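You operate a simulated robot arm through the tools that you are given. There is no shell and no other tool. Be economical: measure what you need, move in short steps, check, and stop when the job is done.

You are at the controls of a simulated robot arm. One attempt, no reset.

## Task
The head says LOW SALT: break the crust in the tank with the rod.
Fine: lay the rod back where it lay and shut the lid.

The check looks at the end state, three seconds after you hand in, the way a careful person would. Anything else that was tipped, shoved, dropped, spilled or broken makes it a failure. Lids that push on must go on centred and level and be pressed home; caps that screw on are set level and turned clockwise until they are tight.

## Robot
A 7-joint arm with a two-finger parallel gripper, fixed in place. Base frame: the origin is at the foot of the arm, x ahead of it, y to its left, z up. Units: mm, degrees, N and s.
With the tool pointing down near the work surface it reaches from about 340 to 780 mm from the base axis. Its first joint turns from -166.0 to 166.0 degrees. Payload 3.91 kg.
The TCP is the grasp point between the finger pads, 30 mm short of the fingertips. In the tool frame z runs along the fingers and y along their closing line. The gripper opens to 110 mm. The fingers are 20 mm wide and 10 mm thick; the gripper's body (48 by 112 mm) begins 55 mm behind the TCP.
Orientation is that of the tool frame in the base frame, as a unit quaternion [x, y, z, w]. With the fingers straight down and closing along the base's y, the tool's x points along the base's -x, its y along +y and its z along -z.

## Interface
- The arm moves only by the tool drive_tool. Its argument "commands" is a list that holds one entry, the list of rows, each a list of 7 numbers: the opening in per cent of the stroke, from 0 (shut) to 100 (fully open), then the shift along the base's x, y, z in units of 40 mm (1.0 is 40 mm), then the turn, a rotation vector about the base's x, y, z in units of 5 degrees (1.0 is 5 degrees). In form: [[[hand, x, y, z, wx, wy, wz], ...]]. A call has 1 to 8 rows; each row shifts and turns the commanded pose from where the row before left it. A call with a number of a shift or a turn outside -1 to 1 is refused whole. Each row takes 0.2 s and may step no farther than 50 mm and 8.6 degrees from the row before; otherwise, or with a gripper value out of range, the whole call is refused. A pose out of reach is approached as far as the arm can. The call stops where the force on the tool passes 50 N (or 10 N more than at its start, if that is more) or the arm is blocked; 0.2 s more then pass. Each finger travels about 153 mm/s and halts on what it meets, pressing with about 32 N; the grip force reading is that of the motor and also rises with nothing between the fingers. The clock runs only during rows and for 0.2 s after the last one: add rows that do not move to give the fingers time. It gives the time, the measured TCP pose, the force on the tool (base axes), the opening and the grip force at its end, in the units of the frame above (readings bear some noise).
- Cameras (640 x 400 px; columns grow to the right, rows downward): "scene" is fixed at [47.3, 491.9, 1488.4]; the picture's right is [-0.77, -0.64, 0.00], its down [-0.21, 0.25, -0.94] and it looks along [0.60, -0.73, -0.33] (base axes); focal length 323 px, centre (320, 200). "wrist" rides on the gripper at [-36, 0, -57] in the tool frame; the picture's right is [0.00, -1.00, 0.00], its down [0.97, 0.00, -0.24] and it looks along [0.24, 0.00, 0.97] (tool axes); focal length 218 px, centre (320, 200).
- grab_frame(camera): a new picture of that camera. The clock stands still meanwhile.
- move_column(by): slides the trunk up (or, below 0, down) by that many mm; the arm rides with it, the base frame stays. It gives what a move gives, with no picture.
- point_at(camera, pixels): for up to 12 pixels [column, row] of the newest picture of that camera ("zoom" is the newest enlarged one), the place [x, y, z] in the base frame of the surface seen there, good to about 2 mm, but the place of the scene camera against the robot may be out by one fixed shift of up to 18 mm in any direction. The clock stands still meanwhile.
- zoom(camera, box): a new picture of the part [left, top, right, bottom] of that camera's present view, enlarged. The clock stands still meanwhile.
- sign_off(): hands the job in; it is judged then, once.

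Keep the steps short. Do not move on a guess: measure, check each grasp and each placing, and mend mistakes. In all there are 80 turns and 38 pictures (those below and enlarged ones count). Leave the gripper open and the arm clear of the work at the hand-in unless told otherwise, and finish with a single line.

The tools are called by a JSON object that holds its "fn" and its "kwargs". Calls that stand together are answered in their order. drive_tool: Moves the arm, as the interface text tells. Its arguments: {"type":"object","properties":{"commands":{"type":"array","items":{"type":"array","items":{"type":"array","items":{"type":"number"}}}}},"required":["commands"]} The other tools are called the same way: move_column (by) slides the trunk up or down; grab_frame (camera) takes a picture; point_at (camera, pixels) gives the place of the surface under pixels of a picture; zoom (camera, box) takes an enlarged picture of a part of a camera's view; sign_off () hands the job in.

At the start:

```text
time_s: 0.0
position: [351.0, -216.4, 1412.8]
ee_rot: [-0.001, 1.0, 0.0, 0.0]
wrist_force: [-0.3, -0.1, -0.8]
opening: 110.0
finger_force: 0.1
trunk travel left (down, up): [-550.0, 60.0]
```

scene: 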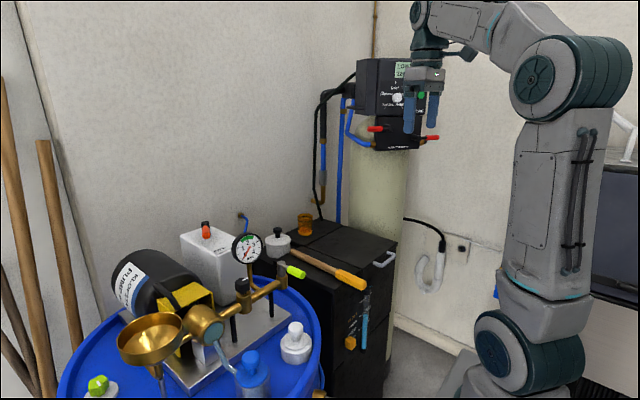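
wrist: 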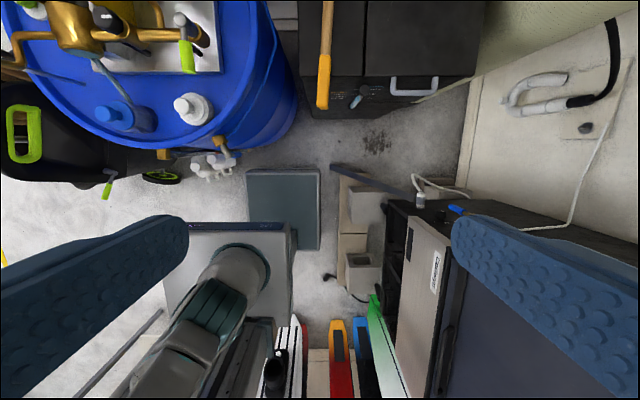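

I see a black brine tank with a lid with a grey handle, and a yellow-handled rod lying on it. I'll zoom in on the tank and on the head's display.

{"fn": "zoom", "kwargs": {"camera": "scene", "box": [240, 190, 420, 390]}}

{"fn": "zoom", "kwargs": {"camera": "scene", "box": [340, 45, 450, 160]}}

{"fn": "zoom", "kwargs": {"camera": "wrist", "box": [240, 0, 480, 150]}}

```text
2.00 times, centred on (330, 290) of scene
```

zoom: 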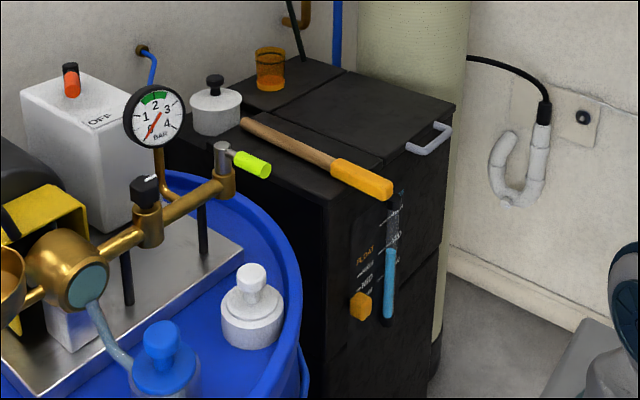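

```text
3.48 times, centred on (395, 102) of scene
```

zoom: 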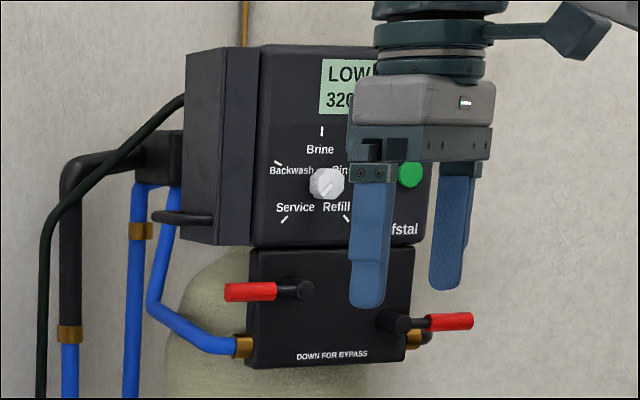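

```text
2.67 times, centred on (360, 75) of wrist
```

zoom: 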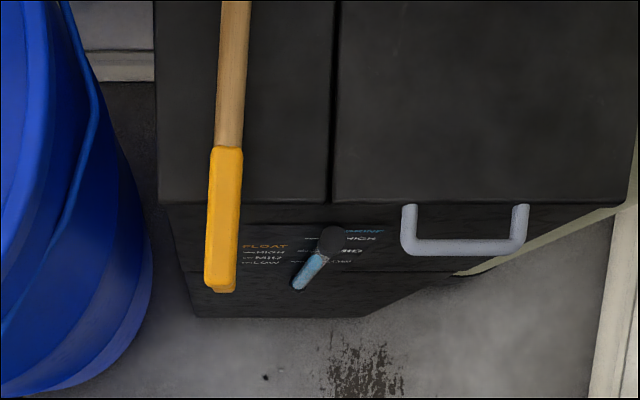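

The lid is the right-hand panel and has a handle on its front edge. I'll measure the rod, seam and handle in the wrist zoom, and the rear features in the scene picture.

{"fn": "point_at", "kwargs": {"camera": "zoom", "pixels": [[235, 20], [230, 135], [226, 160], [220, 280], [332, 190], [332, 20], [410, 208], [410, 240], [465, 248], [518, 240], [520, 208], [600, 190]]}}

{"fn": "point_at", "kwargs": {"camera": "scene", "pixels": [[272, 251], [335, 271], [365, 286], [395, 241], [349, 258], [312, 245], [334, 225], [313, 234], [305, 228], [279, 240], [376, 263], [392, 254]]}}

```text
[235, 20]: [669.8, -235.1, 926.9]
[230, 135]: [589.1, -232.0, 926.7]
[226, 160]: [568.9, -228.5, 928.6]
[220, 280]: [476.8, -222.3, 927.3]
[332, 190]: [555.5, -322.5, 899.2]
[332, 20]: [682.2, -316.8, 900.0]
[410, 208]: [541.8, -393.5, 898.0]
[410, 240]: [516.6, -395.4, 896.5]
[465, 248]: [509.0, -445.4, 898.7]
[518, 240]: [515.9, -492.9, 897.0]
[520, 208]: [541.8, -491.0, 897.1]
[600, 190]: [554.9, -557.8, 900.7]
```

```text
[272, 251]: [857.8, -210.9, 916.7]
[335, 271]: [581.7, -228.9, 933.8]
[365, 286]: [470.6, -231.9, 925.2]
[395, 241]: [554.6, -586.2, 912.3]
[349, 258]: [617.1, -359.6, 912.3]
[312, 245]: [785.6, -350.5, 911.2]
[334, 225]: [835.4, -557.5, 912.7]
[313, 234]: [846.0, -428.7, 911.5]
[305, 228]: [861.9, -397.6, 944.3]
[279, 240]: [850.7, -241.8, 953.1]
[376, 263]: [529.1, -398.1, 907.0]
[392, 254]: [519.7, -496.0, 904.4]
```

The rod lies along x at about y -228, with its handle overhanging the tank's front edge. Next I'll measure the control head, levers and gauge as obstacles.

{"fn": "point_at", "kwargs": {"camera": "scene", "pixels": [[362, 70], [375, 128], [395, 140], [398, 98], [436, 138], [400, 200], [246, 248], [282, 276], [240, 290], [298, 272], [275, 245], [350, 172]]}}

{"fn": "drive_tool", "kwargs": {"commands": [[[100, 0.6, -0.6, 0, 0, 0, 0], [100, 0.6, -0.6, 0, 0, 0, 0], [100, 0.6, -0.6, 0, 0, 0, 0], [100, 0.6, -0.6, 0, 0, 0, 0], [100, 0.6, -0.6, 0, 0, 0, 0]]]}}

{"fn": "grab_frame", "kwargs": {"camera": "wrist"}}

```text
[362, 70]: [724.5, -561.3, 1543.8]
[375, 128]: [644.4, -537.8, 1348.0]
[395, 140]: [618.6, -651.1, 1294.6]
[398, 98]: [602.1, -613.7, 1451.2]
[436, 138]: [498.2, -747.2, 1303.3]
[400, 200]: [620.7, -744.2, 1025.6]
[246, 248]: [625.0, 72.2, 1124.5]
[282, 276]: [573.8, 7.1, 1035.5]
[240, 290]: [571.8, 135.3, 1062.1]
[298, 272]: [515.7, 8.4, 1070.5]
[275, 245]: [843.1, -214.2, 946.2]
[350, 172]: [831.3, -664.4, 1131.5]
```

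```text
time_s: 1.2
position: [445.3, -310.8, 1412.6]
ee_rot: [0.0, 1.0, -0.001, 0.001]
wrist_force: [0.1, 0.6, 0.5]
opening: 110.0
finger_force: 0.1
out of reach, approached as far as the arm can: row 5
trunk travel left (down, up): [-550.0, 60.0]
```

```text
32 pictures are left
```

wrist: 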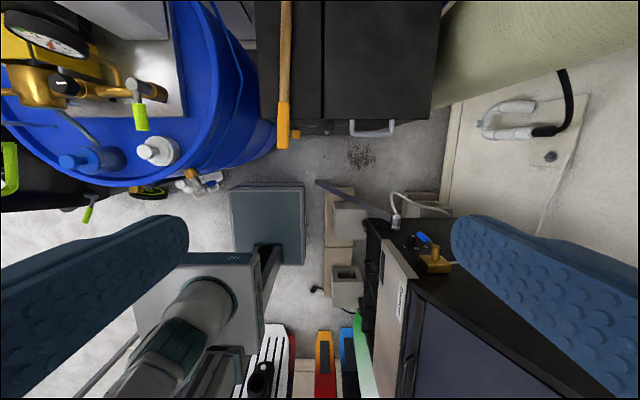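

From this height the arm's reach is short. I'll come down about 120 mm and tilt the tool forward to see the back of the tank.

{"fn": "drive_tool", "kwargs": {"commands": [[[100, 0, 0, -0.7, 0, -1, 0], [100, 0, 0, -0.7, 0, -1, 0], [100, 0, 0, -0.7, 0, -1, 0], [100, 0, 0, -0.7, 0, -1, 0], [100, 0, 0, 0, 0, -1, 0], [100, 0, 0, 0, 0, -1, 0]]]}}

{"fn": "grab_frame", "kwargs": {"camera": "wrist"}}

```text
time_s: 2.6
position: [446.5, -314.0, 1298.5]
ee_rot: [0.002, 0.966, -0.001, 0.259]
wrist_force: [0.0, -0.1, 0.8]
opening: 110.1
finger_force: 0.1
trunk travel left (down, up): [-550.0, 60.0]
```

```text
31 pictures are left
```

wrist: 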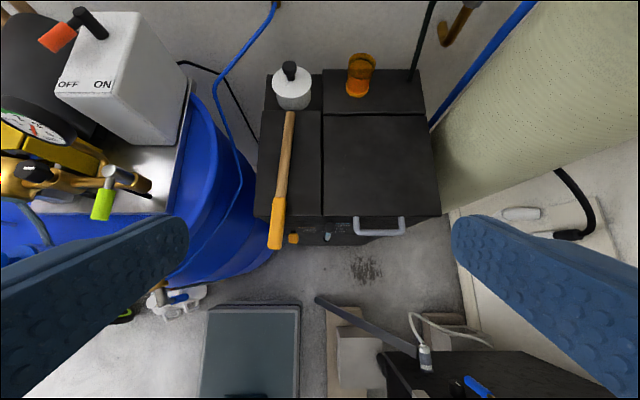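

Now I have a clear view of the whole tank top. I'll zoom in on it.

{"fn": "zoom", "kwargs": {"camera": "wrist", "box": [240, 50, 450, 255]}}

{"fn": "point_at", "kwargs": {"camera": "wrist", "pixels": [[290, 114], [287, 150], [283, 195], [275, 246], [323, 116], [324, 215], [420, 117], [438, 212], [330, 85], [356, 231], [381, 234], [404, 231]]}}

```text
1.95 times, centred on (345, 152) of wrist
```

zoom: 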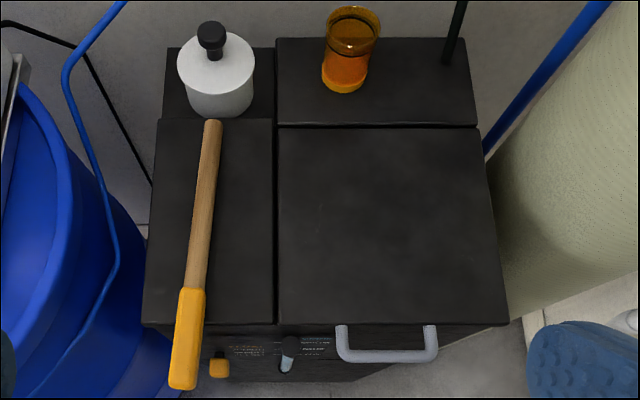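

```text
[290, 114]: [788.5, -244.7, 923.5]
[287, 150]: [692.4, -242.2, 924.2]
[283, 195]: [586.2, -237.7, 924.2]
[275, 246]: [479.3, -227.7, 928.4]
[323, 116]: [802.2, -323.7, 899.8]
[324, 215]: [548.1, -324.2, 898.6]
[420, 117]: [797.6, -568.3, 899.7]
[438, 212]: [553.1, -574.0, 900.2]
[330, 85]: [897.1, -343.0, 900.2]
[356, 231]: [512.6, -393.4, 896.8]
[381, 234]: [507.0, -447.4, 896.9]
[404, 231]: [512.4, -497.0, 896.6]
```

The lid spans about x 548–800 and y -324 to -572. The cup stands on the fixed strip behind it and the jar is behind the rod. I'll zoom in on the handle and on the rear seam.

{"fn": "zoom", "kwargs": {"camera": "wrist", "box": [325, 195, 445, 270]}}

{"fn": "zoom", "kwargs": {"camera": "scene", "box": [280, 200, 420, 300]}}

{"fn": "point_at", "kwargs": {"camera": "zoom", "pixels": [[442, 248], [508, 215], [430, 238], [515, 190], [480, 240], [480, 270], [100, 110], [100, 165], [540, 190], [540, 240], [380, 278], [105, 75]]}}

```text
5.33 times, centred on (385, 232) of wrist
```

zoom: 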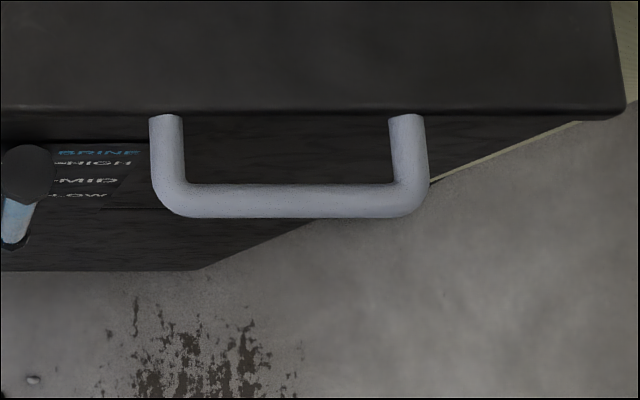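

```text
4.00 times, centred on (350, 250) of scene
```

zoom: 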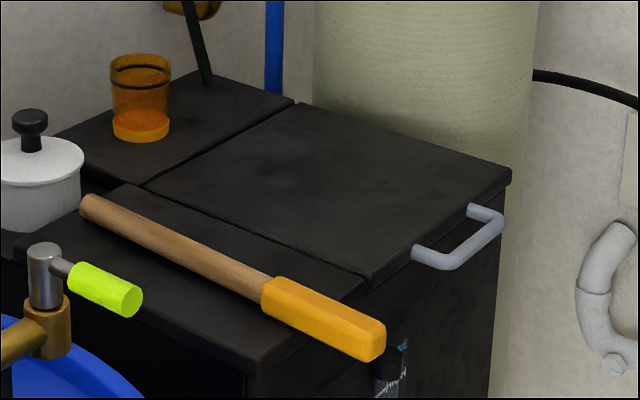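

```text
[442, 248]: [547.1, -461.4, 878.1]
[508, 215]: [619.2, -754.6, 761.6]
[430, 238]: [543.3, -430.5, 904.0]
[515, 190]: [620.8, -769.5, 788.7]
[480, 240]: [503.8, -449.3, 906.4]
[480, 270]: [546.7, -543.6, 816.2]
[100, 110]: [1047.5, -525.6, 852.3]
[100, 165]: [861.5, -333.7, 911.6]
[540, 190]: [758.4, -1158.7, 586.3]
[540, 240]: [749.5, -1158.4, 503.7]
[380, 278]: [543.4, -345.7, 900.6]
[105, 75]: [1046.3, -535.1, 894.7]
```

Bar centre is about (512, -445, 891), roughly 12 mm thick, with about 30 mm of gap to the lid. I'll roll the tool 90° about its own axis so the fingers close across the bar, shifting to y -445 and coming down on the way.

{"fn": "drive_tool", "kwargs": {"commands": [[[60, 0, -0.4, -0.2, -0.5625, 0, 0.974], [60, 0, -0.4, -0.2, -0.5625, 0, 0.974], [24, 0, -0.4, -0.2, -0.5625, 0, 0.974], [24, 0, -0.4, -0.2, -0.5625, 0, 0.974], [24, 0, -0.4, -0.2, -0.5625, 0, 0.974], [24, 0, -0.4, -0.2, -0.5625, 0, 0.974], [24, 0, -0.4, -0.2, -0.5625, 0, 0.974], [24, 0, -0.475, -0.2, -0.5625, 0, 0.974]]]}}

{"fn": "drive_tool", "kwargs": {"commands": [[[24, 0, 0, -0.5, -0.5625, 0, 0.974], [24, 0, 0, -0.5, -0.5625, 0, 0.974], [24, 0, 0, -0.5, -0.5625, 0, 0.974], [24, 0, 0, -0.5, -0.5625, 0, 0.974], [24, 0, 0, -0.5, -0.5625, 0, 0.974], [24, 0, 0, -0.5, -0.5625, 0, 0.974], [24, 0, 0, -0.5, -0.5625, 0, 0.974], [24, 0, 0, -0.5, -0.5625, 0, 0.974]]]}}

```text
time_s: 4.4
position: [446.7, -445.2, 1236.3]
ee_rot: [-0.369, 0.893, -0.099, 0.239]
wrist_force: [0.7, 0.2, -0.4]
opening: 26.5
finger_force: 0.0
trunk travel left (down, up): [-550.0, 60.0]
```

```text
time_s: 6.2
position: [445.1, -445.7, 1076.0]
ee_rot: [-0.683, 0.683, -0.184, 0.183]
wrist_force: [0.5, -0.5, 0.2]
opening: 26.5
finger_force: 0.0
trunk travel left (down, up): [-550.0, 60.0]
```

The roll is right: the fingers now close in the x–z plane. I'll pitch 15° more, descend to the pregrasp point, and look.

{"fn": "drive_tool", "kwargs": {"commands": [[[24, 0, 0, -0.6, 0, -1, 0], [24, 0, 0, -0.6, 0, -1, 0], [24, 0, 0, -0.6, 0, -1, 0], [24, 0, 0, -0.6, 0, 0, 0], [24, 0.05, 0, -0.6, 0, 0, 0], [24, 0, 0, 0, 0, 0, 0]]]}}

{"fn": "grab_frame", "kwargs": {"camera": "wrist"}}

{"fn": "grab_frame", "kwargs": {"camera": "scene"}}

```text
time_s: 7.6
position: [447.9, -446.3, 956.4]
ee_rot: [-0.652, 0.654, -0.27, 0.271]
wrist_force: [-0.2, 0.0, 1.1]
opening: 26.4
finger_force: 0.1
trunk travel left (down, up): [-550.0, 60.0]
```

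```text
27 pictures are left
```

wrist: 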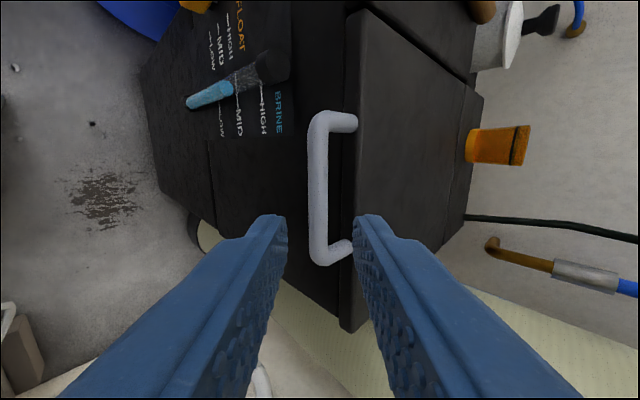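

```text
26 pictures are left
```

scene: 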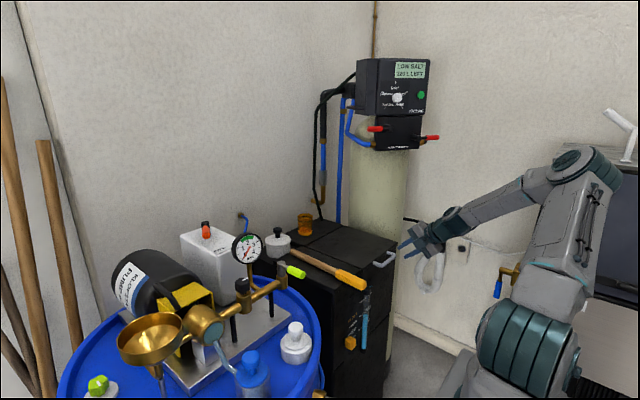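

The fingers straddle the bar. I'll measure the bar and the lid edge from close up.

{"fn": "point_at", "kwargs": {"camera": "wrist", "pixels": [[311, 180], [318, 180], [325, 180], [318, 140], [318, 230], [342, 190], [352, 190], [360, 180], [390, 180], [345, 60], [343, 122], [340, 250]]}}

```text
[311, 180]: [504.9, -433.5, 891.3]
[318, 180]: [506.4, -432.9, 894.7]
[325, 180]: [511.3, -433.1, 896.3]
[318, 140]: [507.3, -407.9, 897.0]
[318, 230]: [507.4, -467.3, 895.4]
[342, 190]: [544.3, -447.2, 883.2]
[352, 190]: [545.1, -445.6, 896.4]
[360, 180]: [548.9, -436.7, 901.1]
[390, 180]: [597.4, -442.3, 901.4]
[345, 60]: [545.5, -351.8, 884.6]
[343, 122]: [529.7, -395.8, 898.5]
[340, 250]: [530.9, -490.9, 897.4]
```

Bar centre is about (511, 890). I'll advance along the tool axis to TCP (504, -445, 897.5) and close on it.

{"fn": "drive_tool", "kwargs": {"commands": [[[24, 0.5, 0.02, -0.53, 0, 0, 0], [24, 0.5, 0, -0.53, 0, 0, 0], [24, 0.4, 0, -0.41, 0, 0, 0], [24, 0, 0, 0, 0, 0, 0]]]}}

{"fn": "zoom", "kwargs": {"camera": "wrist", "box": [220, 80, 460, 300]}}

```text
time_s: 8.6
position: [503.7, -443.1, 896.0]
ee_rot: [-0.653, 0.654, -0.27, 0.27]
wrist_force: [-0.1, -0.3, 0.2]
opening: 26.8
finger_force: 0.0
trunk travel left (down, up): [-550.0, 60.0]
```

```text
1.82 times, centred on (340, 190) of wrist
```

zoom: 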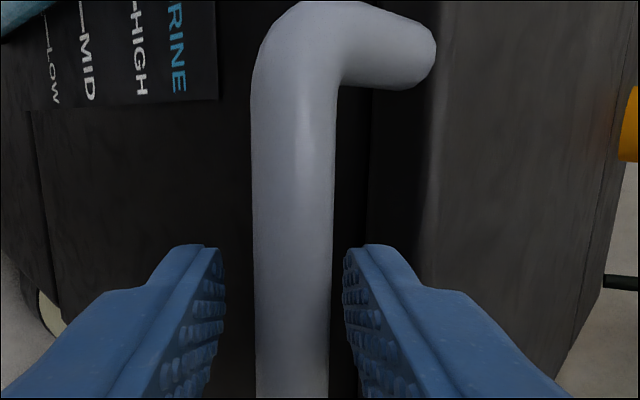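

The bar sits between the pads. Closing now.

{"fn": "drive_tool", "kwargs": {"commands": [[[0, 0, 0, 0, 0, 0, 0], [0, 0, 0, 0, 0, 0, 0], [0, 0, 0, 0, 0, 0, 0]]]}}

```text
time_s: 9.4
position: [505.6, -442.5, 895.9]
ee_rot: [-0.653, 0.653, -0.272, 0.27]
wrist_force: [12.4, -5.3, 7.9]
opening: 13.3
finger_force: 44.6
trunk travel left (down, up): [-550.0, 60.0]
```

I have the bar at 13.3 mm opening. I'll lift it a little, about 5° of lid arc, and read the force to tell whether it is hinged.

{"fn": "drive_tool", "kwargs": {"commands": [[[0, 0, 0, 0.2, 0, 0, 0], [0, 0.01, 0, 0.2, 0, 0, 0], [0, 0.02, 0, 0.23, 0, 0, 0], [0, 0, 0, 0, 0, 0, 0]]]}}

{"fn": "grab_frame", "kwargs": {"camera": "scene"}}

```text
time_s: 10.4
position: [506.0, -443.3, 921.4]
ee_rot: [-0.653, 0.654, -0.269, 0.272]
wrist_force: [5.6, -0.9, -2.5]
opening: 13.6
finger_force: 44.8
trunk travel left (down, up): [-550.0, 60.0]
```

```text
24 pictures are left
```

scene: 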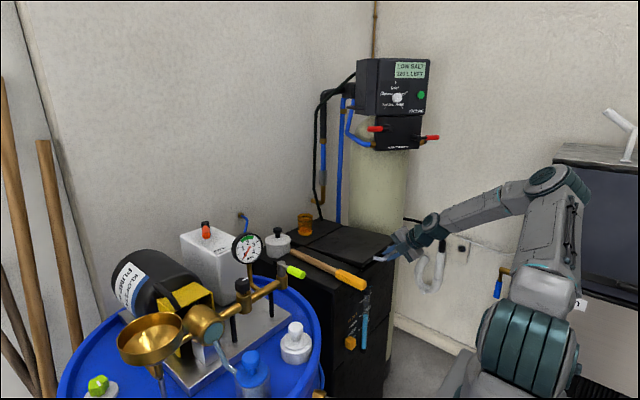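

The lid swings up with little force, so it is hinged at the rear. I'll follow the arc about hinge (800, 890), easing the tool's pitch upward.

{"fn": "drive_tool", "kwargs": {"commands": [[[0, 0.077, 0, 0.616, 0, -0.5, 0], [0, 0.129, 0, 0.606, 0, -0.5, 0], [0, 0.184, 0, 0.591, 0, -0.5, 0], [0, 0.237, 0, 0.574, 0, -0.5, 0]]]}}

```text
time_s: 11.4
position: [528.3, -443.9, 1020.3]
ee_rot: [0.627, -0.626, 0.327, -0.327]
wrist_force: [-19.9, 9.2, 5.5]
opening: 13.3
finger_force: 45.4
trunk travel left (down, up): [-550.0, 60.0]
```

There is about 20 N of pull, so the hinge sits slightly off my estimate. A refit puts it near (803, 895). I'll continue with the corrected arc.

{"fn": "drive_tool", "kwargs": {"commands": [[[0, 0.29, 0, 0.72, 0, -0.5, 0], [0, 0.338, 0, 0.53, 0, -0.5, 0], [0, 0.383, 0, 0.495, 0, -0.5, 0], [0, 0.425, 0, 0.46, 0, -0.5, 0]]]}}

```text
time_s: 12.4
position: [587.3, -444.1, 1106.7]
ee_rot: [-0.596, 0.597, -0.379, 0.381]
wrist_force: [0.6, 4.5, -1.7]
opening: 13.7
finger_force: 44.8
trunk travel left (down, up): [-550.0, 60.0]
```

Forces are near zero, so the arc fits. Continuing.

{"fn": "drive_tool", "kwargs": {"commands": [[[0, 0.47, 0, 0.42, 0, -0.5, 0], [0, 0.5, 0, 0.378, 0, -0.5, 0], [0, 0.535, 0, 0.333, 0, -0.5, 0], [0, 0.56, 0, 0.283, 0, -0.5, 0]]]}}

{"fn": "drive_tool", "kwargs": {"commands": [[[0, 0.585, 0, 0.235, 0, -0.5, 0], [0, 0.608, 0, 0.178, 0, -0.5, 0], [0, 0.62, 0, 0.13, 0, -0.5, 0], [0, 0.63, 0, 0.073, 0, -0.5, 0]]]}}

{"fn": "grab_frame", "kwargs": {"camera": "scene"}}

```text
time_s: 13.4
position: [668.1, -443.7, 1163.1]
ee_rot: [-0.56, 0.561, -0.431, 0.431]
wrist_force: [-1.5, 3.2, 1.2]
opening: 14.0
finger_force: 44.5
trunk travel left (down, up): [-550.0, 60.0]
```

```text
time_s: 14.4
position: [765.4, -443.3, 1191.8]
ee_rot: [-0.52, 0.52, -0.48, 0.479]
wrist_force: [-0.7, -4.8, 17.9]
opening: 13.8
finger_force: 44.6
trunk travel left (down, up): [-550.0, 60.0]
```

```text
23 pictures are left
```

scene: 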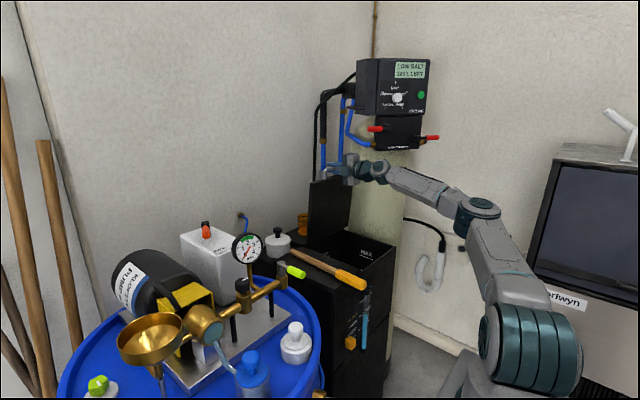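

The lid is at about 85°. I'll go a few more degrees past vertical and watch for a stop.

{"fn": "drive_tool", "kwargs": {"commands": [[[0, 0.62, 0, 0.1, 0, 0, 0], [0, 0.3, 0, 0.0, 0, 0, 0]]]}}

{"fn": "drive_tool", "kwargs": {"commands": [[[0, 0.3, 0, -0.03, 0, 0, 0], [0, 0.2, 0, -0.03, 0, 0, 0]]]}}

{"fn": "zoom", "kwargs": {"camera": "scene", "box": [270, 130, 410, 290]}}

```text
time_s: 15.0
position: [803.5, -444.6, 1193.4]
ee_rot: [-0.52, 0.521, -0.479, 0.479]
wrist_force: [0.8, -7.9, 19.4]
opening: 13.7
finger_force: 44.9
trunk travel left (down, up): [-550.0, 60.0]
```

```text
time_s: 15.6
position: [822.4, -444.5, 1192.7]
ee_rot: [-0.52, 0.521, -0.48, 0.478]
wrist_force: [2.7, -8.0, 25.5]
opening: 13.9
finger_force: 45.3
trunk travel left (down, up): [-550.0, 60.0]
```

```text
2.50 times, centred on (340, 210) of scene
```

zoom: 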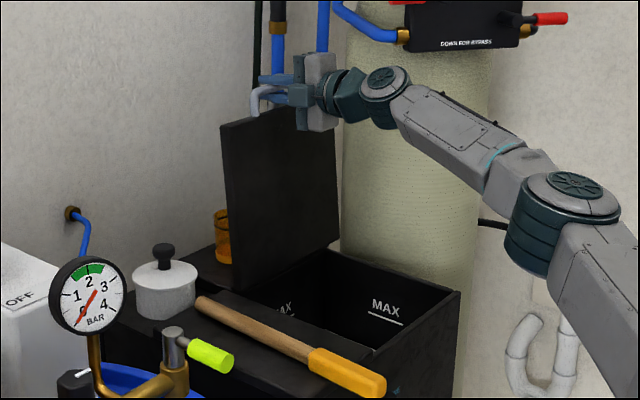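

{"fn": "point_at", "kwargs": {"camera": "zoom", "pixels": [[219, 220], [225, 260], [230, 180], [232, 280], [245, 290], [335, 240], [300, 190], [225, 240], [222, 125], [420, 300], [390, 310], [290, 320]]}}

```text
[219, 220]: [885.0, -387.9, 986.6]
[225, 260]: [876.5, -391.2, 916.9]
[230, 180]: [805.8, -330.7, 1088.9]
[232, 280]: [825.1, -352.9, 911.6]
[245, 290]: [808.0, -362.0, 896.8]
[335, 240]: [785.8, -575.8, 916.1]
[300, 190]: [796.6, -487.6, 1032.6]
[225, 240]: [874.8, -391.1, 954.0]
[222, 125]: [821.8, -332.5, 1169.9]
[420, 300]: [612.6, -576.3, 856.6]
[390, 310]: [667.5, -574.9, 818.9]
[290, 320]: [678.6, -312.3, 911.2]
```

The cup is far enough behind at x of about 850 and up. I'll keep following in small steps until the stop is felt.

{"fn": "drive_tool", "kwargs": {"commands": [[[0, 0.3, 0, -0.05, 0, 0, 0], [0, 0.3, 0, -0.07, 0, 0, 0], [0, 0, 0, 0, 0, 0, 0]]]}}

```text
time_s: 16.4
position: [833.2, -443.9, 1191.6]
ee_rot: [0.52, -0.52, 0.479, -0.479]
wrist_force: [3.6, -10.3, 29.2]
opening: 13.8
finger_force: 44.6
out of reach, approached as far as the arm can: row 2
trunk travel left (down, up): [-550.0, 60.0]
```

At the reach limit the lid is about 8° past vertical. I'll ease the z strain, open the fingers slightly around the bar, and watch.

{"fn": "drive_tool", "kwargs": {"commands": [[[0, -0.05, 0, 0.08, 0, 0, 0], [18, 0, 0, 0, 0, 0, 0], [18, 0, 0, 0, 0, 0, 0], [18, 0, 0, 0, 0, 0, 0]]]}}

{"fn": "zoom", "kwargs": {"camera": "scene", "box": [270, 130, 410, 290]}}

```text
time_s: 17.4
position: [834.7, -443.4, 1189.7]
ee_rot: [-0.522, 0.522, -0.476, 0.478]
wrist_force: [-0.2, -1.0, 0.0]
opening: 20.1
finger_force: 0.1
trunk travel left (down, up): [-550.0, 60.0]
```

```text
2.50 times, centred on (340, 210) of scene
```

zoom: 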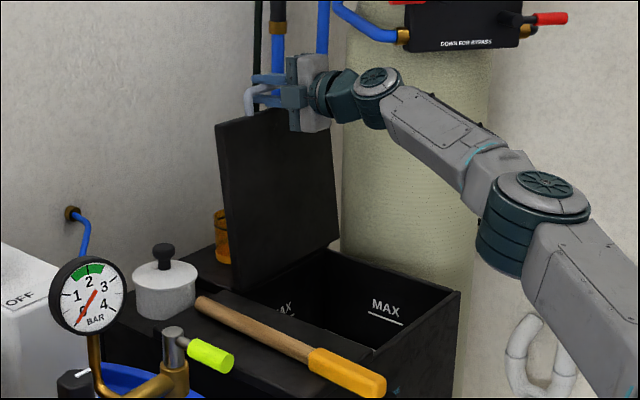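

The forces are gone and the lid stays. I'll draw straight back along the tool axis.

{"fn": "drive_tool", "kwargs": {"commands": [[[20, -0.4, 0, 0.035, 0, 0, 0], [20, -0.5, 0, 0.043, 0, 0, 0], [20, -0.6, 0, 0.05, 0, 0, 0], [20, -0.6, 0, 0.05, 0, 0, 0]]]}}

{"fn": "grab_frame", "kwargs": {"camera": "wrist"}}

```text
time_s: 18.4
position: [748.8, -444.5, 1199.9]
ee_rot: [-0.521, 0.522, -0.478, 0.477]
wrist_force: [0.3, -0.3, -0.2]
opening: 21.9
finger_force: 0.1
trunk travel left (down, up): [-550.0, 60.0]
```

```text
20 pictures are left
```

wrist: 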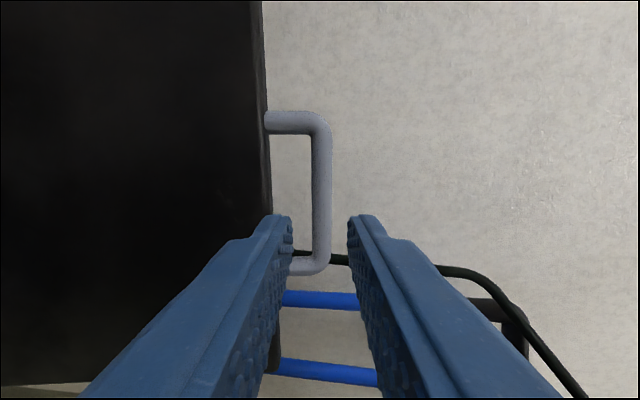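

The lid stays open on its own. I'll record the bar's place for closing later, then back off and look into the tank.

{"fn": "point_at", "kwargs": {"camera": "wrist", "pixels": [[321, 180], [321, 150], [321, 220], [265, 180], [150, 180]]}}

{"fn": "drive_tool", "kwargs": {"commands": [[[30, -0.9, 0, 0.1, 0, 0.6, 0], [30, -0.9, 0, 0.1, 0, 1, 0], [30, -0.9, 0.1, 0.1, 0, 1, 0], [30, -0.9, 0.2, 0.1, 0, 1, 0], [30, -0.9, 0.3, 0.1, 0, 1, 0], [30, -0.8, 0.3, 0.1, 0, 1, 0], [30, -0.8, 0.3, 0.1, 0, 1, 0], [30, -0.6, 0.3, 0.1, 0, 1, 0]]]}}

{"fn": "grab_frame", "kwargs": {"camera": "wrist"}}

```text
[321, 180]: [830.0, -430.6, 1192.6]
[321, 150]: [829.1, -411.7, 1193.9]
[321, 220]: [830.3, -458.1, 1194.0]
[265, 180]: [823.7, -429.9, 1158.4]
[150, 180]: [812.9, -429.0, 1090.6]
```

```text
time_s: 20.2
position: [481.3, -381.9, 1229.1]
ee_rot: [-0.647, 0.65, -0.282, 0.281]
wrist_force: [-0.6, -0.2, 0.6]
opening: 32.7
finger_force: 0.1
trunk travel left (down, up): [-550.0, 60.0]
```

```text
19 pictures are left
```

wrist: 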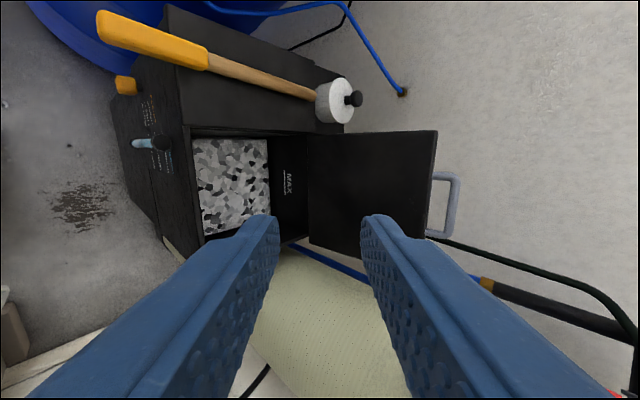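

I see the salt crust inside. I'll zoom in and measure it.

{"fn": "zoom", "kwargs": {"camera": "wrist", "box": [180, 120, 320, 250]}}

{"fn": "point_at", "kwargs": {"camera": "wrist", "pixels": [[200, 150], [230, 150], [262, 150], [205, 185], [235, 185], [262, 185], [210, 225], [240, 215], [262, 210], [192, 135], [306, 140], [205, 240]]}}

```text
3.08 times, centred on (250, 185) of wrist
```

zoom: 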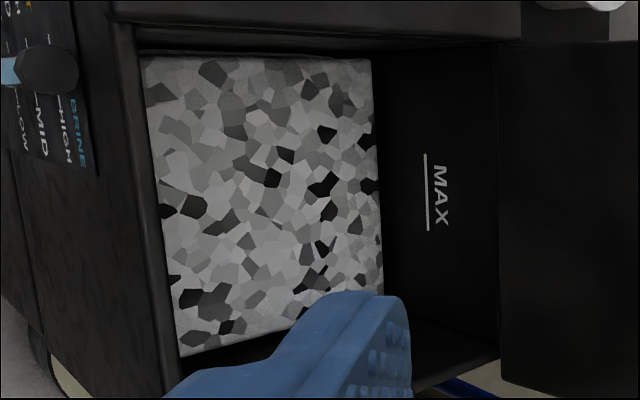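

```text
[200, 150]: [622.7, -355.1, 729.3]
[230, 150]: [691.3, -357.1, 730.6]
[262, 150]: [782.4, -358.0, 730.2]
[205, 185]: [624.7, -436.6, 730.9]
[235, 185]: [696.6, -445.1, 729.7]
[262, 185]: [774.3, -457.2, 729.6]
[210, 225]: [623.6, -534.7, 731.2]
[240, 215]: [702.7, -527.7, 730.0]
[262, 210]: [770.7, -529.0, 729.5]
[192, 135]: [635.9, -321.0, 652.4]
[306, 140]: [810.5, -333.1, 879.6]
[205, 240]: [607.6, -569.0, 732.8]
```

The crust lies at z≈730 and the rod is about 320 mm long. I'll roll the tool back so it closes along y, moving toward a spot in front of and above the rod's handle.

{"fn": "drive_tool", "kwargs": {"commands": [[[60, -0.15, 0.28, -0.1, 0.939, 0, -0.878], [60, -0.15, 0.28, -0.1, 0.939, 0, -0.878], [60, -0.15, 0.28, -0.1, 0.939, 0, -0.878], [60, -0.15, 0.28, -0.1, 0.939, 0, -0.878], [60, -0.15, 0.28, -0.1, 0.939, 0, -0.878], [60, -0.15, 0.28, -0.1, 0.939, 0, -0.878], [60, -0.15, 0.28, -0.1, 0.939, 0, -0.878]]]}}

{"fn": "drive_tool", "kwargs": {"commands": [[[60, -0.15, 0.28, -0.2, 0.939, 0, -0.878], [60, -0.15, 0.28, -0.2, 0.939, 0, -0.878], [60, -0.15, 0.28, -0.2, 0.939, 0, -0.878], [60, -0.15, 0.28, -0.2, 0.939, 0, -0.878], [60, -0.15, 0.28, -0.2, 0.939, 0, -0.878], [60, -0.15, 0.28, -0.2, 0.939, 0, -0.878], [60, -0.15, 0.28, -0.2, 0.939, 0, -0.878]]]}}

{"fn": "grab_frame", "kwargs": {"camera": "wrist"}}

```text
time_s: 21.8
position: [439.2, -306.2, 1201.1]
ee_rot: [-0.349, 0.848, -0.153, 0.368]
wrist_force: [0.2, 0.2, -0.4]
opening: 66.0
finger_force: 0.0
trunk travel left (down, up): [-550.0, 60.0]
```

```text
time_s: 23.4
position: [397.1, -226.9, 1146.9]
ee_rot: [0.002, 0.917, -0.001, 0.398]
wrist_force: [0.3, -1.0, 0.2]
opening: 66.0
finger_force: 0.1
trunk travel left (down, up): [-550.0, 60.0]
```

```text
17 pictures are left
```

wrist: 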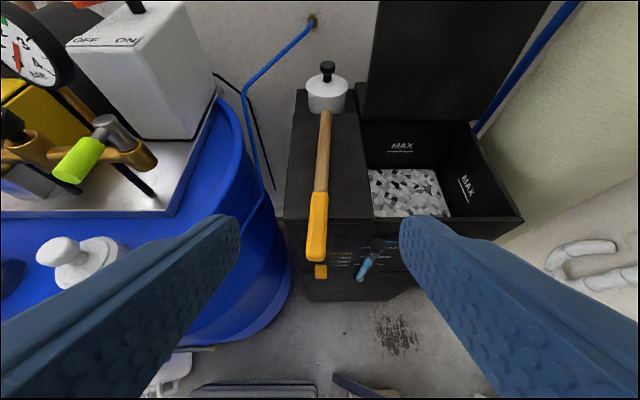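

{"fn": "zoom", "kwargs": {"camera": "wrist", "box": [280, 90, 370, 285]}}

{"fn": "point_at", "kwargs": {"camera": "wrist", "pixels": [[325, 114], [324, 140], [322, 180], [319, 200], [317, 225], [315, 245], [311, 232], [323, 232], [315, 256], [327, 104], [300, 180], [316, 262]]}}

```text
2.05 times, centred on (325, 188) of wrist
```

zoom: 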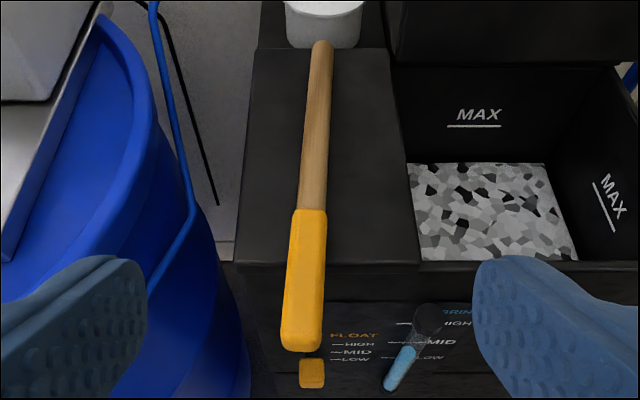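

```text
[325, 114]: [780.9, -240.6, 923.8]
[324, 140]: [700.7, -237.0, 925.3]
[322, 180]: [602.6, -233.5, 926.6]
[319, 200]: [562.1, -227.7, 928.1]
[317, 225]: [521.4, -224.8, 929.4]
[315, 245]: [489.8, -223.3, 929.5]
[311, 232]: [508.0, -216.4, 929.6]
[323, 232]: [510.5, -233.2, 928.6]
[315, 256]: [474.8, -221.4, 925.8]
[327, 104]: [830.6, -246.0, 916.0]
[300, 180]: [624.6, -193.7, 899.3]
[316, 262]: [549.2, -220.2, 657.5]
```

The rod's line runs from (475, -222) to (781, -241), a yaw of about -3.5°. The handle centre is near z 914. I'll pitch to 20° below horizontal, add the yaw, and descend to 90 mm short of the handle.

{"fn": "drive_tool", "kwargs": {"commands": [[[60, 0.08, 0.04, -0.8, 0, -1, 0], [60, 0.08, 0.04, -0.8, 0, -1, 0], [60, 0.08, 0.04, -0.8, 0, -1, 0], [60, 0.08, 0.04, -0.8, 0, -1, 0], [60, 0.1, 0.03, -0.8, 0, -0.65, 0], [60, 0.1, 0.03, -0.6, 0, 0, -0.7], [60, 0, 0, -0.45, 0, 0, 0], [60, 0, 0, 0, 0, 0, 0]]]}}

{"fn": "grab_frame", "kwargs": {"camera": "wrist"}}

```text
time_s: 25.2
position: [424.3, -226.0, 943.6]
ee_rot: [0.025, 0.818, -0.017, 0.575]
wrist_force: [-1.0, 0.3, 0.0]
opening: 66.1
finger_force: 0.0
out of reach, approached as far as the arm can: row 4
trunk travel left (down, up): [-550.0, 60.0]
```

```text
15 pictures are left
```

wrist: 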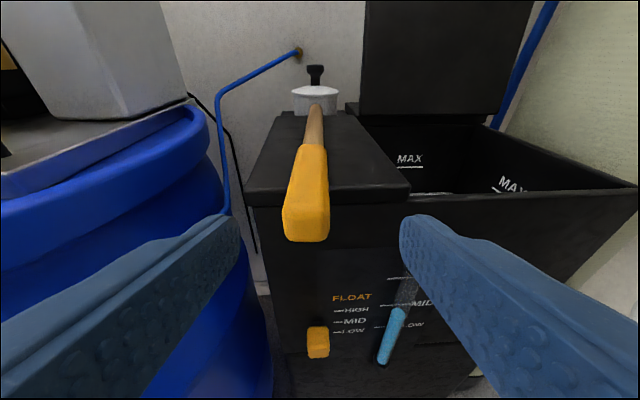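

The orientation is right: pitch 20°, yaw -3.4°. I'll measure the handle from close up.

{"fn": "point_at", "kwargs": {"camera": "wrist", "pixels": [[306, 215], [306, 232], [286, 220], [328, 220], [310, 180], [312, 155], [315, 120], [284, 205], [330, 205], [306, 240], [300, 195], [317, 106]]}}

```text
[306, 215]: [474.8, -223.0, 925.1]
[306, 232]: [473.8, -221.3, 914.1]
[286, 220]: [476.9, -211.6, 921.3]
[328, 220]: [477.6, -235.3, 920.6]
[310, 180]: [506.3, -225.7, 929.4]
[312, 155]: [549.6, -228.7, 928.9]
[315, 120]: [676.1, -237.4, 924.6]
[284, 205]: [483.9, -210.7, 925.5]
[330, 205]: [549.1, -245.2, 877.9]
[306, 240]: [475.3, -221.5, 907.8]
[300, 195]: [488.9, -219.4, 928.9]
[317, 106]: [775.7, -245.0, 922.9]
```

The butt is at (474, -223, 915). I'll advance to TCP (505, -225, 914) with the handle between the pads.

{"fn": "drive_tool", "kwargs": {"commands": [[[60, 0.5, 0.02, -0.185, 0, 0, 0], [60, 0.5, 0.01, -0.185, 0, 0, 0], [60, 0.5, 0, -0.185, 0, 0, 0], [60, 0.52, 0, -0.185, 0, 0, 0], [60, 0, 0, 0, 0, 0, 0]]]}}

{"fn": "grab_frame", "kwargs": {"camera": "wrist"}}

```text
time_s: 26.4
position: [503.8, -224.2, 914.4]
ee_rot: [0.026, 0.818, -0.019, 0.574]
wrist_force: [-0.1, -0.7, 0.1]
opening: 66.0
finger_force: 0.1
trunk travel left (down, up): [-550.0, 60.0]
```

```text
14 pictures are left
```

wrist: 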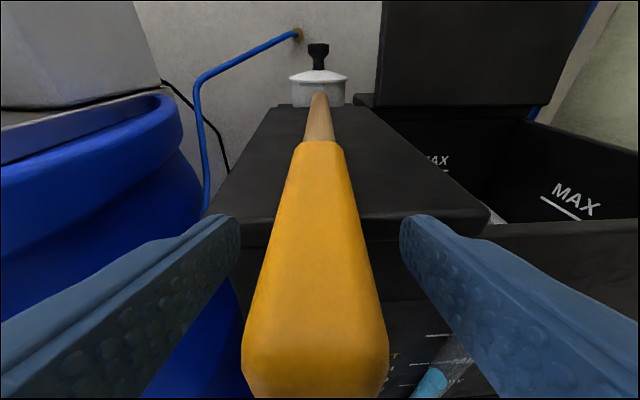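

The handle is centred between the fingers. Closing gently by stages.

{"fn": "drive_tool", "kwargs": {"commands": [[[35, 0, 0, 0, 0, 0, 0], [28, 0, 0, 0, 0, 0, 0], [20, 0, 0, 0, 0, 0, 0], [0, 0, 0, 0, 0, 0, 0], [0, 0, 0, 0, 0, 0, 0]]]}}

```text
time_s: 27.6
position: [504.7, -224.3, 913.9]
ee_rot: [0.026, 0.818, -0.018, 0.575]
wrist_force: [-1.0, 0.0, 0.0]
opening: 27.7
finger_force: 32.0
trunk travel left (down, up): [-550.0, 60.0]
```

Held at 27.7 mm. The grasp pose is (504.7, -224.3, 913.9), and I'll return to it later. Lifting straight up slowly.

{"fn": "drive_tool", "kwargs": {"commands": [[[0, 0, 0, 0.25, 0, 0, 0], [0, 0, 0, 0.5, 0, 0, 0], [0, 0, 0, 0.75, 0, 0, 0], [0, 0, 0, 1, 0, 0, 0], [0, 0, 0, 0, 0, 0, 0]]]}}

{"fn": "grab_frame", "kwargs": {"camera": "wrist"}}

```text
time_s: 28.8
position: [504.2, -224.9, 1014.5]
ee_rot: [0.025, 0.818, -0.017, 0.574]
wrist_force: [0.5, -0.6, -1.1]
opening: 27.7
finger_force: 32.4
trunk travel left (down, up): [-550.0, 60.0]
```

```text
13 pictures are left
```

wrist: 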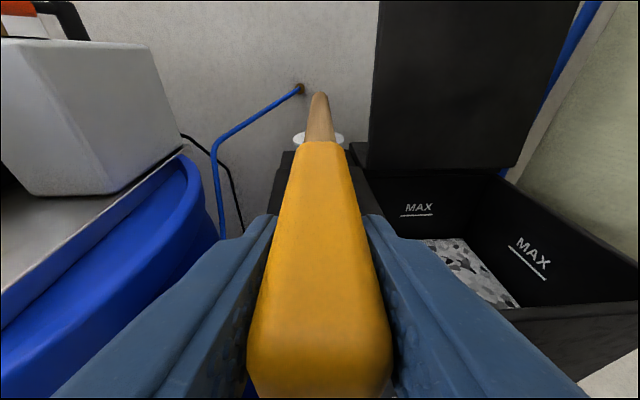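

The rod is firmly held and in line. I'll raise it and swing the tip down in front of the lid, then move over the opening with the rod 25° from vertical.

{"fn": "drive_tool", "kwargs": {"commands": [[[0, 0.13, 0, 0.6, 0, 1, 0], [0, 0.13, 0, 0.6, 0, 1, 0], [0, 0.13, 0, 0.6, 0, 1, 0], [0, 0.13, 0, 0.6, 0, 1, 0], [0, 0.13, 0, 0.6, 0, 1, 0], [0, 0.13, 0, 0.6, 0, 1, 0], [0, 0.13, 0, 0.6, 0, 1, 0], [0, 0.13, 0, 0.6, 0, 1, 0]]]}}

{"fn": "drive_tool", "kwargs": {"commands": [[[0, 0, -0.8, 0, 0, 1, 0], [0, 0, -0.9, 0, 0, 1, 0], [0, 0, -0.9, 0, 0, 1, 0], [0, 0, -0.9, 0, 0, 1, 0], [0, 0, -0.9, 0, 0, 1, 0], [0, 0, -0.7, 0, 0, 0, 0]]]}}

{"fn": "grab_frame", "kwargs": {"camera": "wrist"}}

{"fn": "grab_frame", "kwargs": {"camera": "scene"}}

```text
time_s: 30.6
position: [547.2, -224.6, 1206.0]
ee_rot: [0.018, 0.965, -0.026, 0.259]
wrist_force: [0.5, 0.1, -0.2]
opening: 27.6
finger_force: 31.9
trunk travel left (down, up): [-550.0, 60.0]
```

```text
time_s: 32.0
position: [546.9, -429.7, 1205.3]
ee_rot: [0.012, 0.999, -0.03, 0.044]
wrist_force: [-0.7, 0.0, -1.3]
opening: 27.8
finger_force: 32.0
trunk travel left (down, up): [-550.0, 60.0]
```

```text
12 pictures are left
```

wrist: 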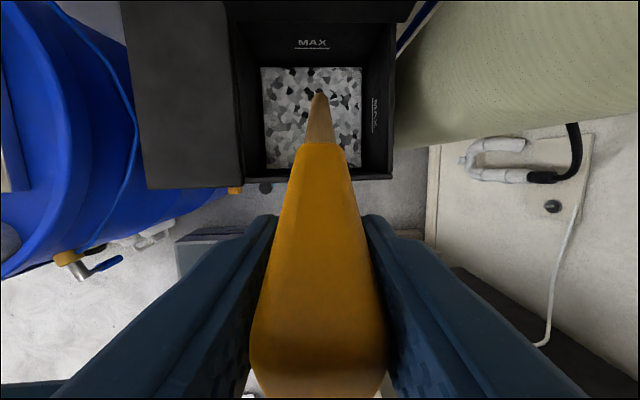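

```text
11 pictures are left
```

scene: 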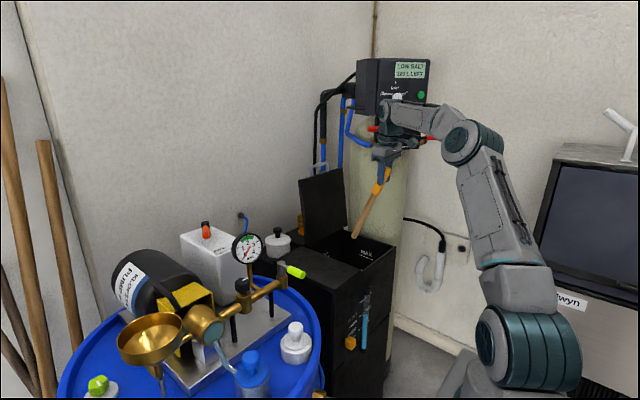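

The rod tip is over the opening at about (670, -442, 942) with the arm clear of the lid. I'll descend vertically to just above the crust.

{"fn": "drive_tool", "kwargs": {"commands": [[[0, 0, 0, -0.9, 0, 0, 0], [0, 0, 0, -0.9, 0, 0, 0], [0, 0, 0, -0.9, 0, 0, 0], [0, 0, 0, -0.9, 0, 0, 0], [0, 0, 0, -0.75, 0, 0, 0], [0, 0, 0, 0, 0, 0, 0]]]}}

{"fn": "grab_frame", "kwargs": {"camera": "wrist"}}

```text
time_s: 33.4
position: [548.3, -428.5, 1030.5]
ee_rot: [0.012, 0.998, -0.03, 0.045]
wrist_force: [-0.2, -0.1, -0.8]
opening: 27.6
finger_force: 32.2
trunk travel left (down, up): [-550.0, 60.0]
```

```text
10 pictures are left
```

wrist: 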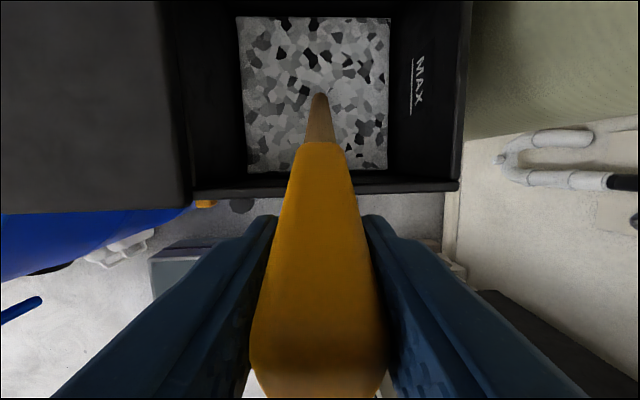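

The tip is near the crust's middle. I'll push along the rod's axis in short steps.

{"fn": "drive_tool", "kwargs": {"commands": [[[0, 0.21, -0.012, -0.45, 0, 0, 0], [0, 0.21, -0.012, -0.45, 0, 0, 0], [0, 0.21, -0.012, -0.45, 0, 0, 0], [0, 0, 0, 0, 0, 0, 0]]]}}

```text
time_s: 34.4
position: [573.0, -429.2, 977.5]
ee_rot: [0.012, 0.998, -0.03, 0.045]
wrist_force: [0.6, -0.6, -0.5]
opening: 27.9
finger_force: 32.0
trunk travel left (down, up): [-550.0, 60.0]
```

{"fn": "drive_tool", "kwargs": {"commands": [[[0, 0.21, -0.012, -0.45, 0, 0, 0], [0, 0.21, -0.012, -0.45, 0, 0, 0], [0, 0, 0, 0, 0, 0, 0]]]}}

{"fn": "grab_frame", "kwargs": {"camera": "wrist"}}

```text
time_s: 35.2
position: [589.5, -429.8, 940.3]
ee_rot: [0.011, 0.998, -0.029, 0.045]
wrist_force: [-0.2, -0.6, -1.8]
opening: 27.9
finger_force: 31.8
trunk travel left (down, up): [-550.0, 60.0]
```

```text
9 pictures are left
```

wrist: 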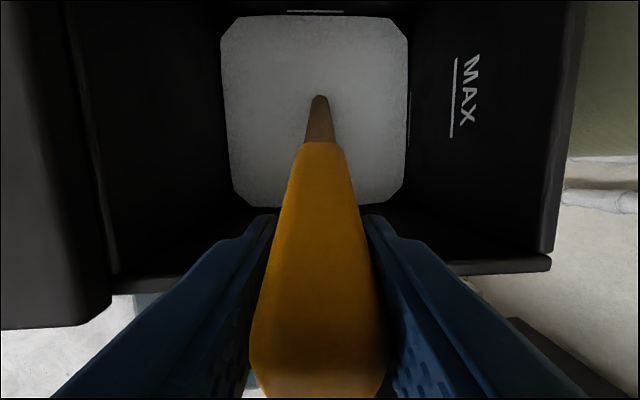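

The grey crust pattern is gone and a lower, smooth surface shows. I'll check its depth.

{"fn": "point_at", "kwargs": {"camera": "wrist", "pixels": [[250, 60], [370, 60], [260, 160], [385, 160], [319, 98]]}}

```text
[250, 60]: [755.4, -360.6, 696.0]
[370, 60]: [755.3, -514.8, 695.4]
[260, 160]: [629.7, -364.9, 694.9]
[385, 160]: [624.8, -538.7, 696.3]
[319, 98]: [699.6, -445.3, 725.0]
```

The surface dropped from 730 to 695 over the whole area, so the crust has collapsed. I'll withdraw along the rod's axis and then straight up, and check.

{"fn": "drive_tool", "kwargs": {"commands": [[[0, -0.21, 0.012, 0.45, 0, 0, 0], [0, -0.21, 0.012, 0.45, 0, 0, 0], [0, -0.21, 0.012, 0.45, 0, 0, 0], [0, -0.21, 0.012, 0.45, 0, 0, 0], [0, -0.21, 0.012, 0.45, 0, 0, 0], [0, 0, 0, 0.9, 0, 0, 0], [0, 0, 0, 0.9, 0, 0, 0], [0, 0, 0, 0.9, 0, 0, 0]]]}}

{"fn": "drive_tool", "kwargs": {"commands": [[[0, 0, 0, 0.9, 0, 0, 0], [0, 0, 0, 0.75, 0, 0, 0], [0, 0, 0, 0, 0, 0, 0]]]}}

{"fn": "grab_frame", "kwargs": {"camera": "wrist"}}

```text
time_s: 37.0
position: [547.1, -427.9, 1139.2]
ee_rot: [0.011, 0.998, -0.029, 0.045]
wrist_force: [0.3, 0.6, -1.3]
opening: 27.8
finger_force: 32.2
trunk travel left (down, up): [-550.0, 60.0]
```

```text
time_s: 37.8
position: [545.8, -427.8, 1204.8]
ee_rot: [0.012, 0.998, -0.028, 0.046]
wrist_force: [-0.2, 0.0, -2.4]
opening: 27.9
finger_force: 31.9
trunk travel left (down, up): [-550.0, 60.0]
```

```text
8 pictures are left
```

wrist: 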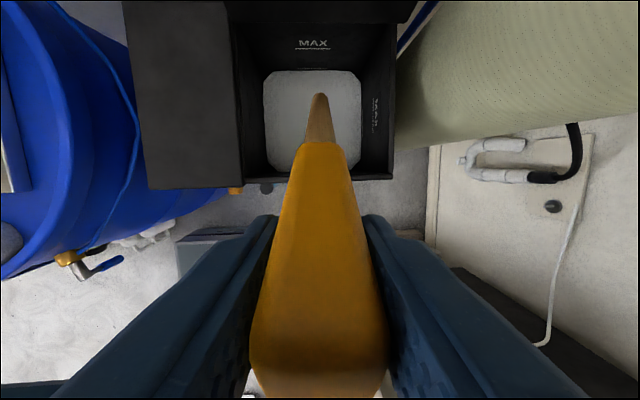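

The crust is fully down. I'll retrace the same path in reverse to the pose above the rod's resting place.

{"fn": "drive_tool", "kwargs": {"commands": [[[0, 0, 0.7, 0, 0, 0, 0], [0, 0, 0.9, 0, 0, -1, 0], [0, 0, 0.9, 0, 0, -1, 0], [0, 0, 0.9, 0, 0, -1, 0], [0, 0, 0.9, 0, 0, -1, 0], [0, 0, 0.8, 0, 0, -1, 0]]]}}

{"fn": "drive_tool", "kwargs": {"commands": [[[0, -0.13, 0, -0.6, 0, -1, 0], [0, -0.13, 0, -0.6, 0, -1, 0], [0, -0.13, 0, -0.6, 0, -1, 0], [0, -0.13, 0, -0.6, 0, -1, 0], [0, -0.13, 0, -0.6, 0, -1, 0], [0, -0.13, 0, -0.6, 0, -1, 0], [0, -0.13, 0, -0.6, 0, -1, 0], [0, -0.13, 0, -0.6, 0, -1, 0]]]}}

```text
time_s: 39.2
position: [545.2, -223.1, 1205.4]
ee_rot: [0.019, 0.965, -0.026, 0.261]
wrist_force: [-0.3, 0.8, -1.2]
opening: 27.5
finger_force: 31.9
trunk travel left (down, up): [-550.0, 60.0]
```

```text
time_s: 41.0
position: [505.1, -224.7, 1013.0]
ee_rot: [0.026, 0.818, -0.019, 0.574]
wrist_force: [0.4, -0.1, -0.6]
opening: 27.5
finger_force: 32.0
trunk travel left (down, up): [-550.0, 60.0]
```

The pose matches the lift pose. I'll check the rod in the hand and then lower it: 85 mm, then the last part slowly.

{"fn": "drive_tool", "kwargs": {"commands": [[[0, 0, 0, -0.9, 0, 0, 0], [0, 0, 0, -0.8, 0, 0, 0], [0, 0, 0, -0.45, 0, 0, 0], [0, 0, 0, -0.15, 0, 0, 0], [0, 0, 0, 0, 0, 0, 0]]]}}

{"fn": "grab_frame", "kwargs": {"camera": "wrist"}}

```text
time_s: 42.2
position: [504.6, -223.3, 922.6]
ee_rot: [0.026, 0.818, -0.019, 0.575]
wrist_force: [0.0, -0.5, -1.6]
opening: 27.9
finger_force: 31.9
trunk travel left (down, up): [-550.0, 60.0]
```

```text
7 pictures are left
```

wrist: 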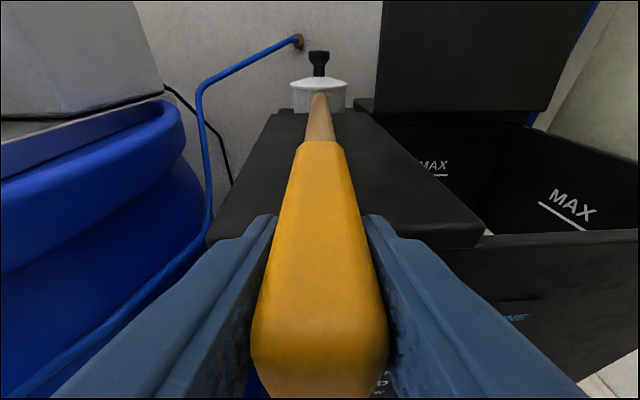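

The rod is aligned as before. Lowering the last 8–9 mm in tiny steps.

{"fn": "drive_tool", "kwargs": {"commands": [[[0, 0, 0, -0.06, 0, 0, 0], [0, 0, 0, -0.06, 0, 0, 0], [0, 0, 0, -0.06, 0, 0, 0], [0, 0, 0, -0.03, 0, 0, 0], [0, 0, 0, 0, 0, 0, 0]]]}}

```text
time_s: 43.4
position: [506.2, -223.4, 913.4]
ee_rot: [0.025, 0.817, -0.019, 0.576]
wrist_force: [0.9, 0.4, 5.5]
opening: 27.8
finger_force: 32.1
trunk travel left (down, up): [-550.0, 60.0]
```

At z 913.4 with 5.5 N of upward force, the rod is resting. I'll open slowly and back out along the tool axis.

{"fn": "drive_tool", "kwargs": {"commands": [[[27, 0, 0, 0, 0, 0, 0], [32, 0, 0, 0, 0, 0, 0], [45, 0, 0, 0, 0, 0, 0], [60, 0, 0, 0, 0, 0, 0], [60, 0, 0, 0, 0, 0, 0]]]}}

{"fn": "drive_tool", "kwargs": {"commands": [[[60, -0.4, 0.02, 0.15, 0, 0, 0], [60, -0.5, 0.03, 0.18, 0, 0, 0], [60, -0.5, 0.03, 0.18, 0, 0, 0], [60, -0.5, 0.03, 0.18, 0, 0, 0], [60, 0, 0, 0.6, 0, 0, 0], [60, 0, 0, 0.9, 0, 0, 0], [60, 0, 0, 0.9, 0, 0.6, 0], [60, 0, 0, 0.9, 0, 1, 0]]]}}

{"fn": "grab_frame", "kwargs": {"camera": "wrist"}}

```text
time_s: 44.6
position: [506.6, -223.3, 912.9]
ee_rot: [0.026, 0.818, -0.019, 0.574]
wrist_force: [0.2, -1.1, -0.8]
opening: 65.9
finger_force: 0.1
trunk travel left (down, up): [-550.0, 60.0]
```

```text
time_s: 46.4
position: [431.5, -224.7, 1072.5]
ee_rot: [0.025, 0.856, -0.02, 0.516]
wrist_force: [0.4, 0.8, -0.3]
opening: 66.0
finger_force: 0.1
out of reach, approached as far as the arm can: row 6
trunk travel left (down, up): [-550.0, 60.0]
```

```text
6 pictures are left
```

wrist: 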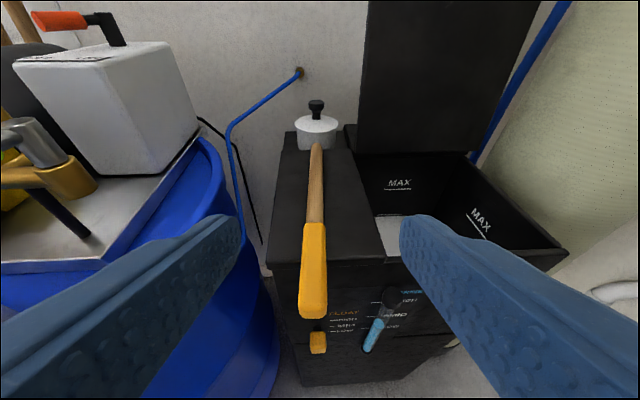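

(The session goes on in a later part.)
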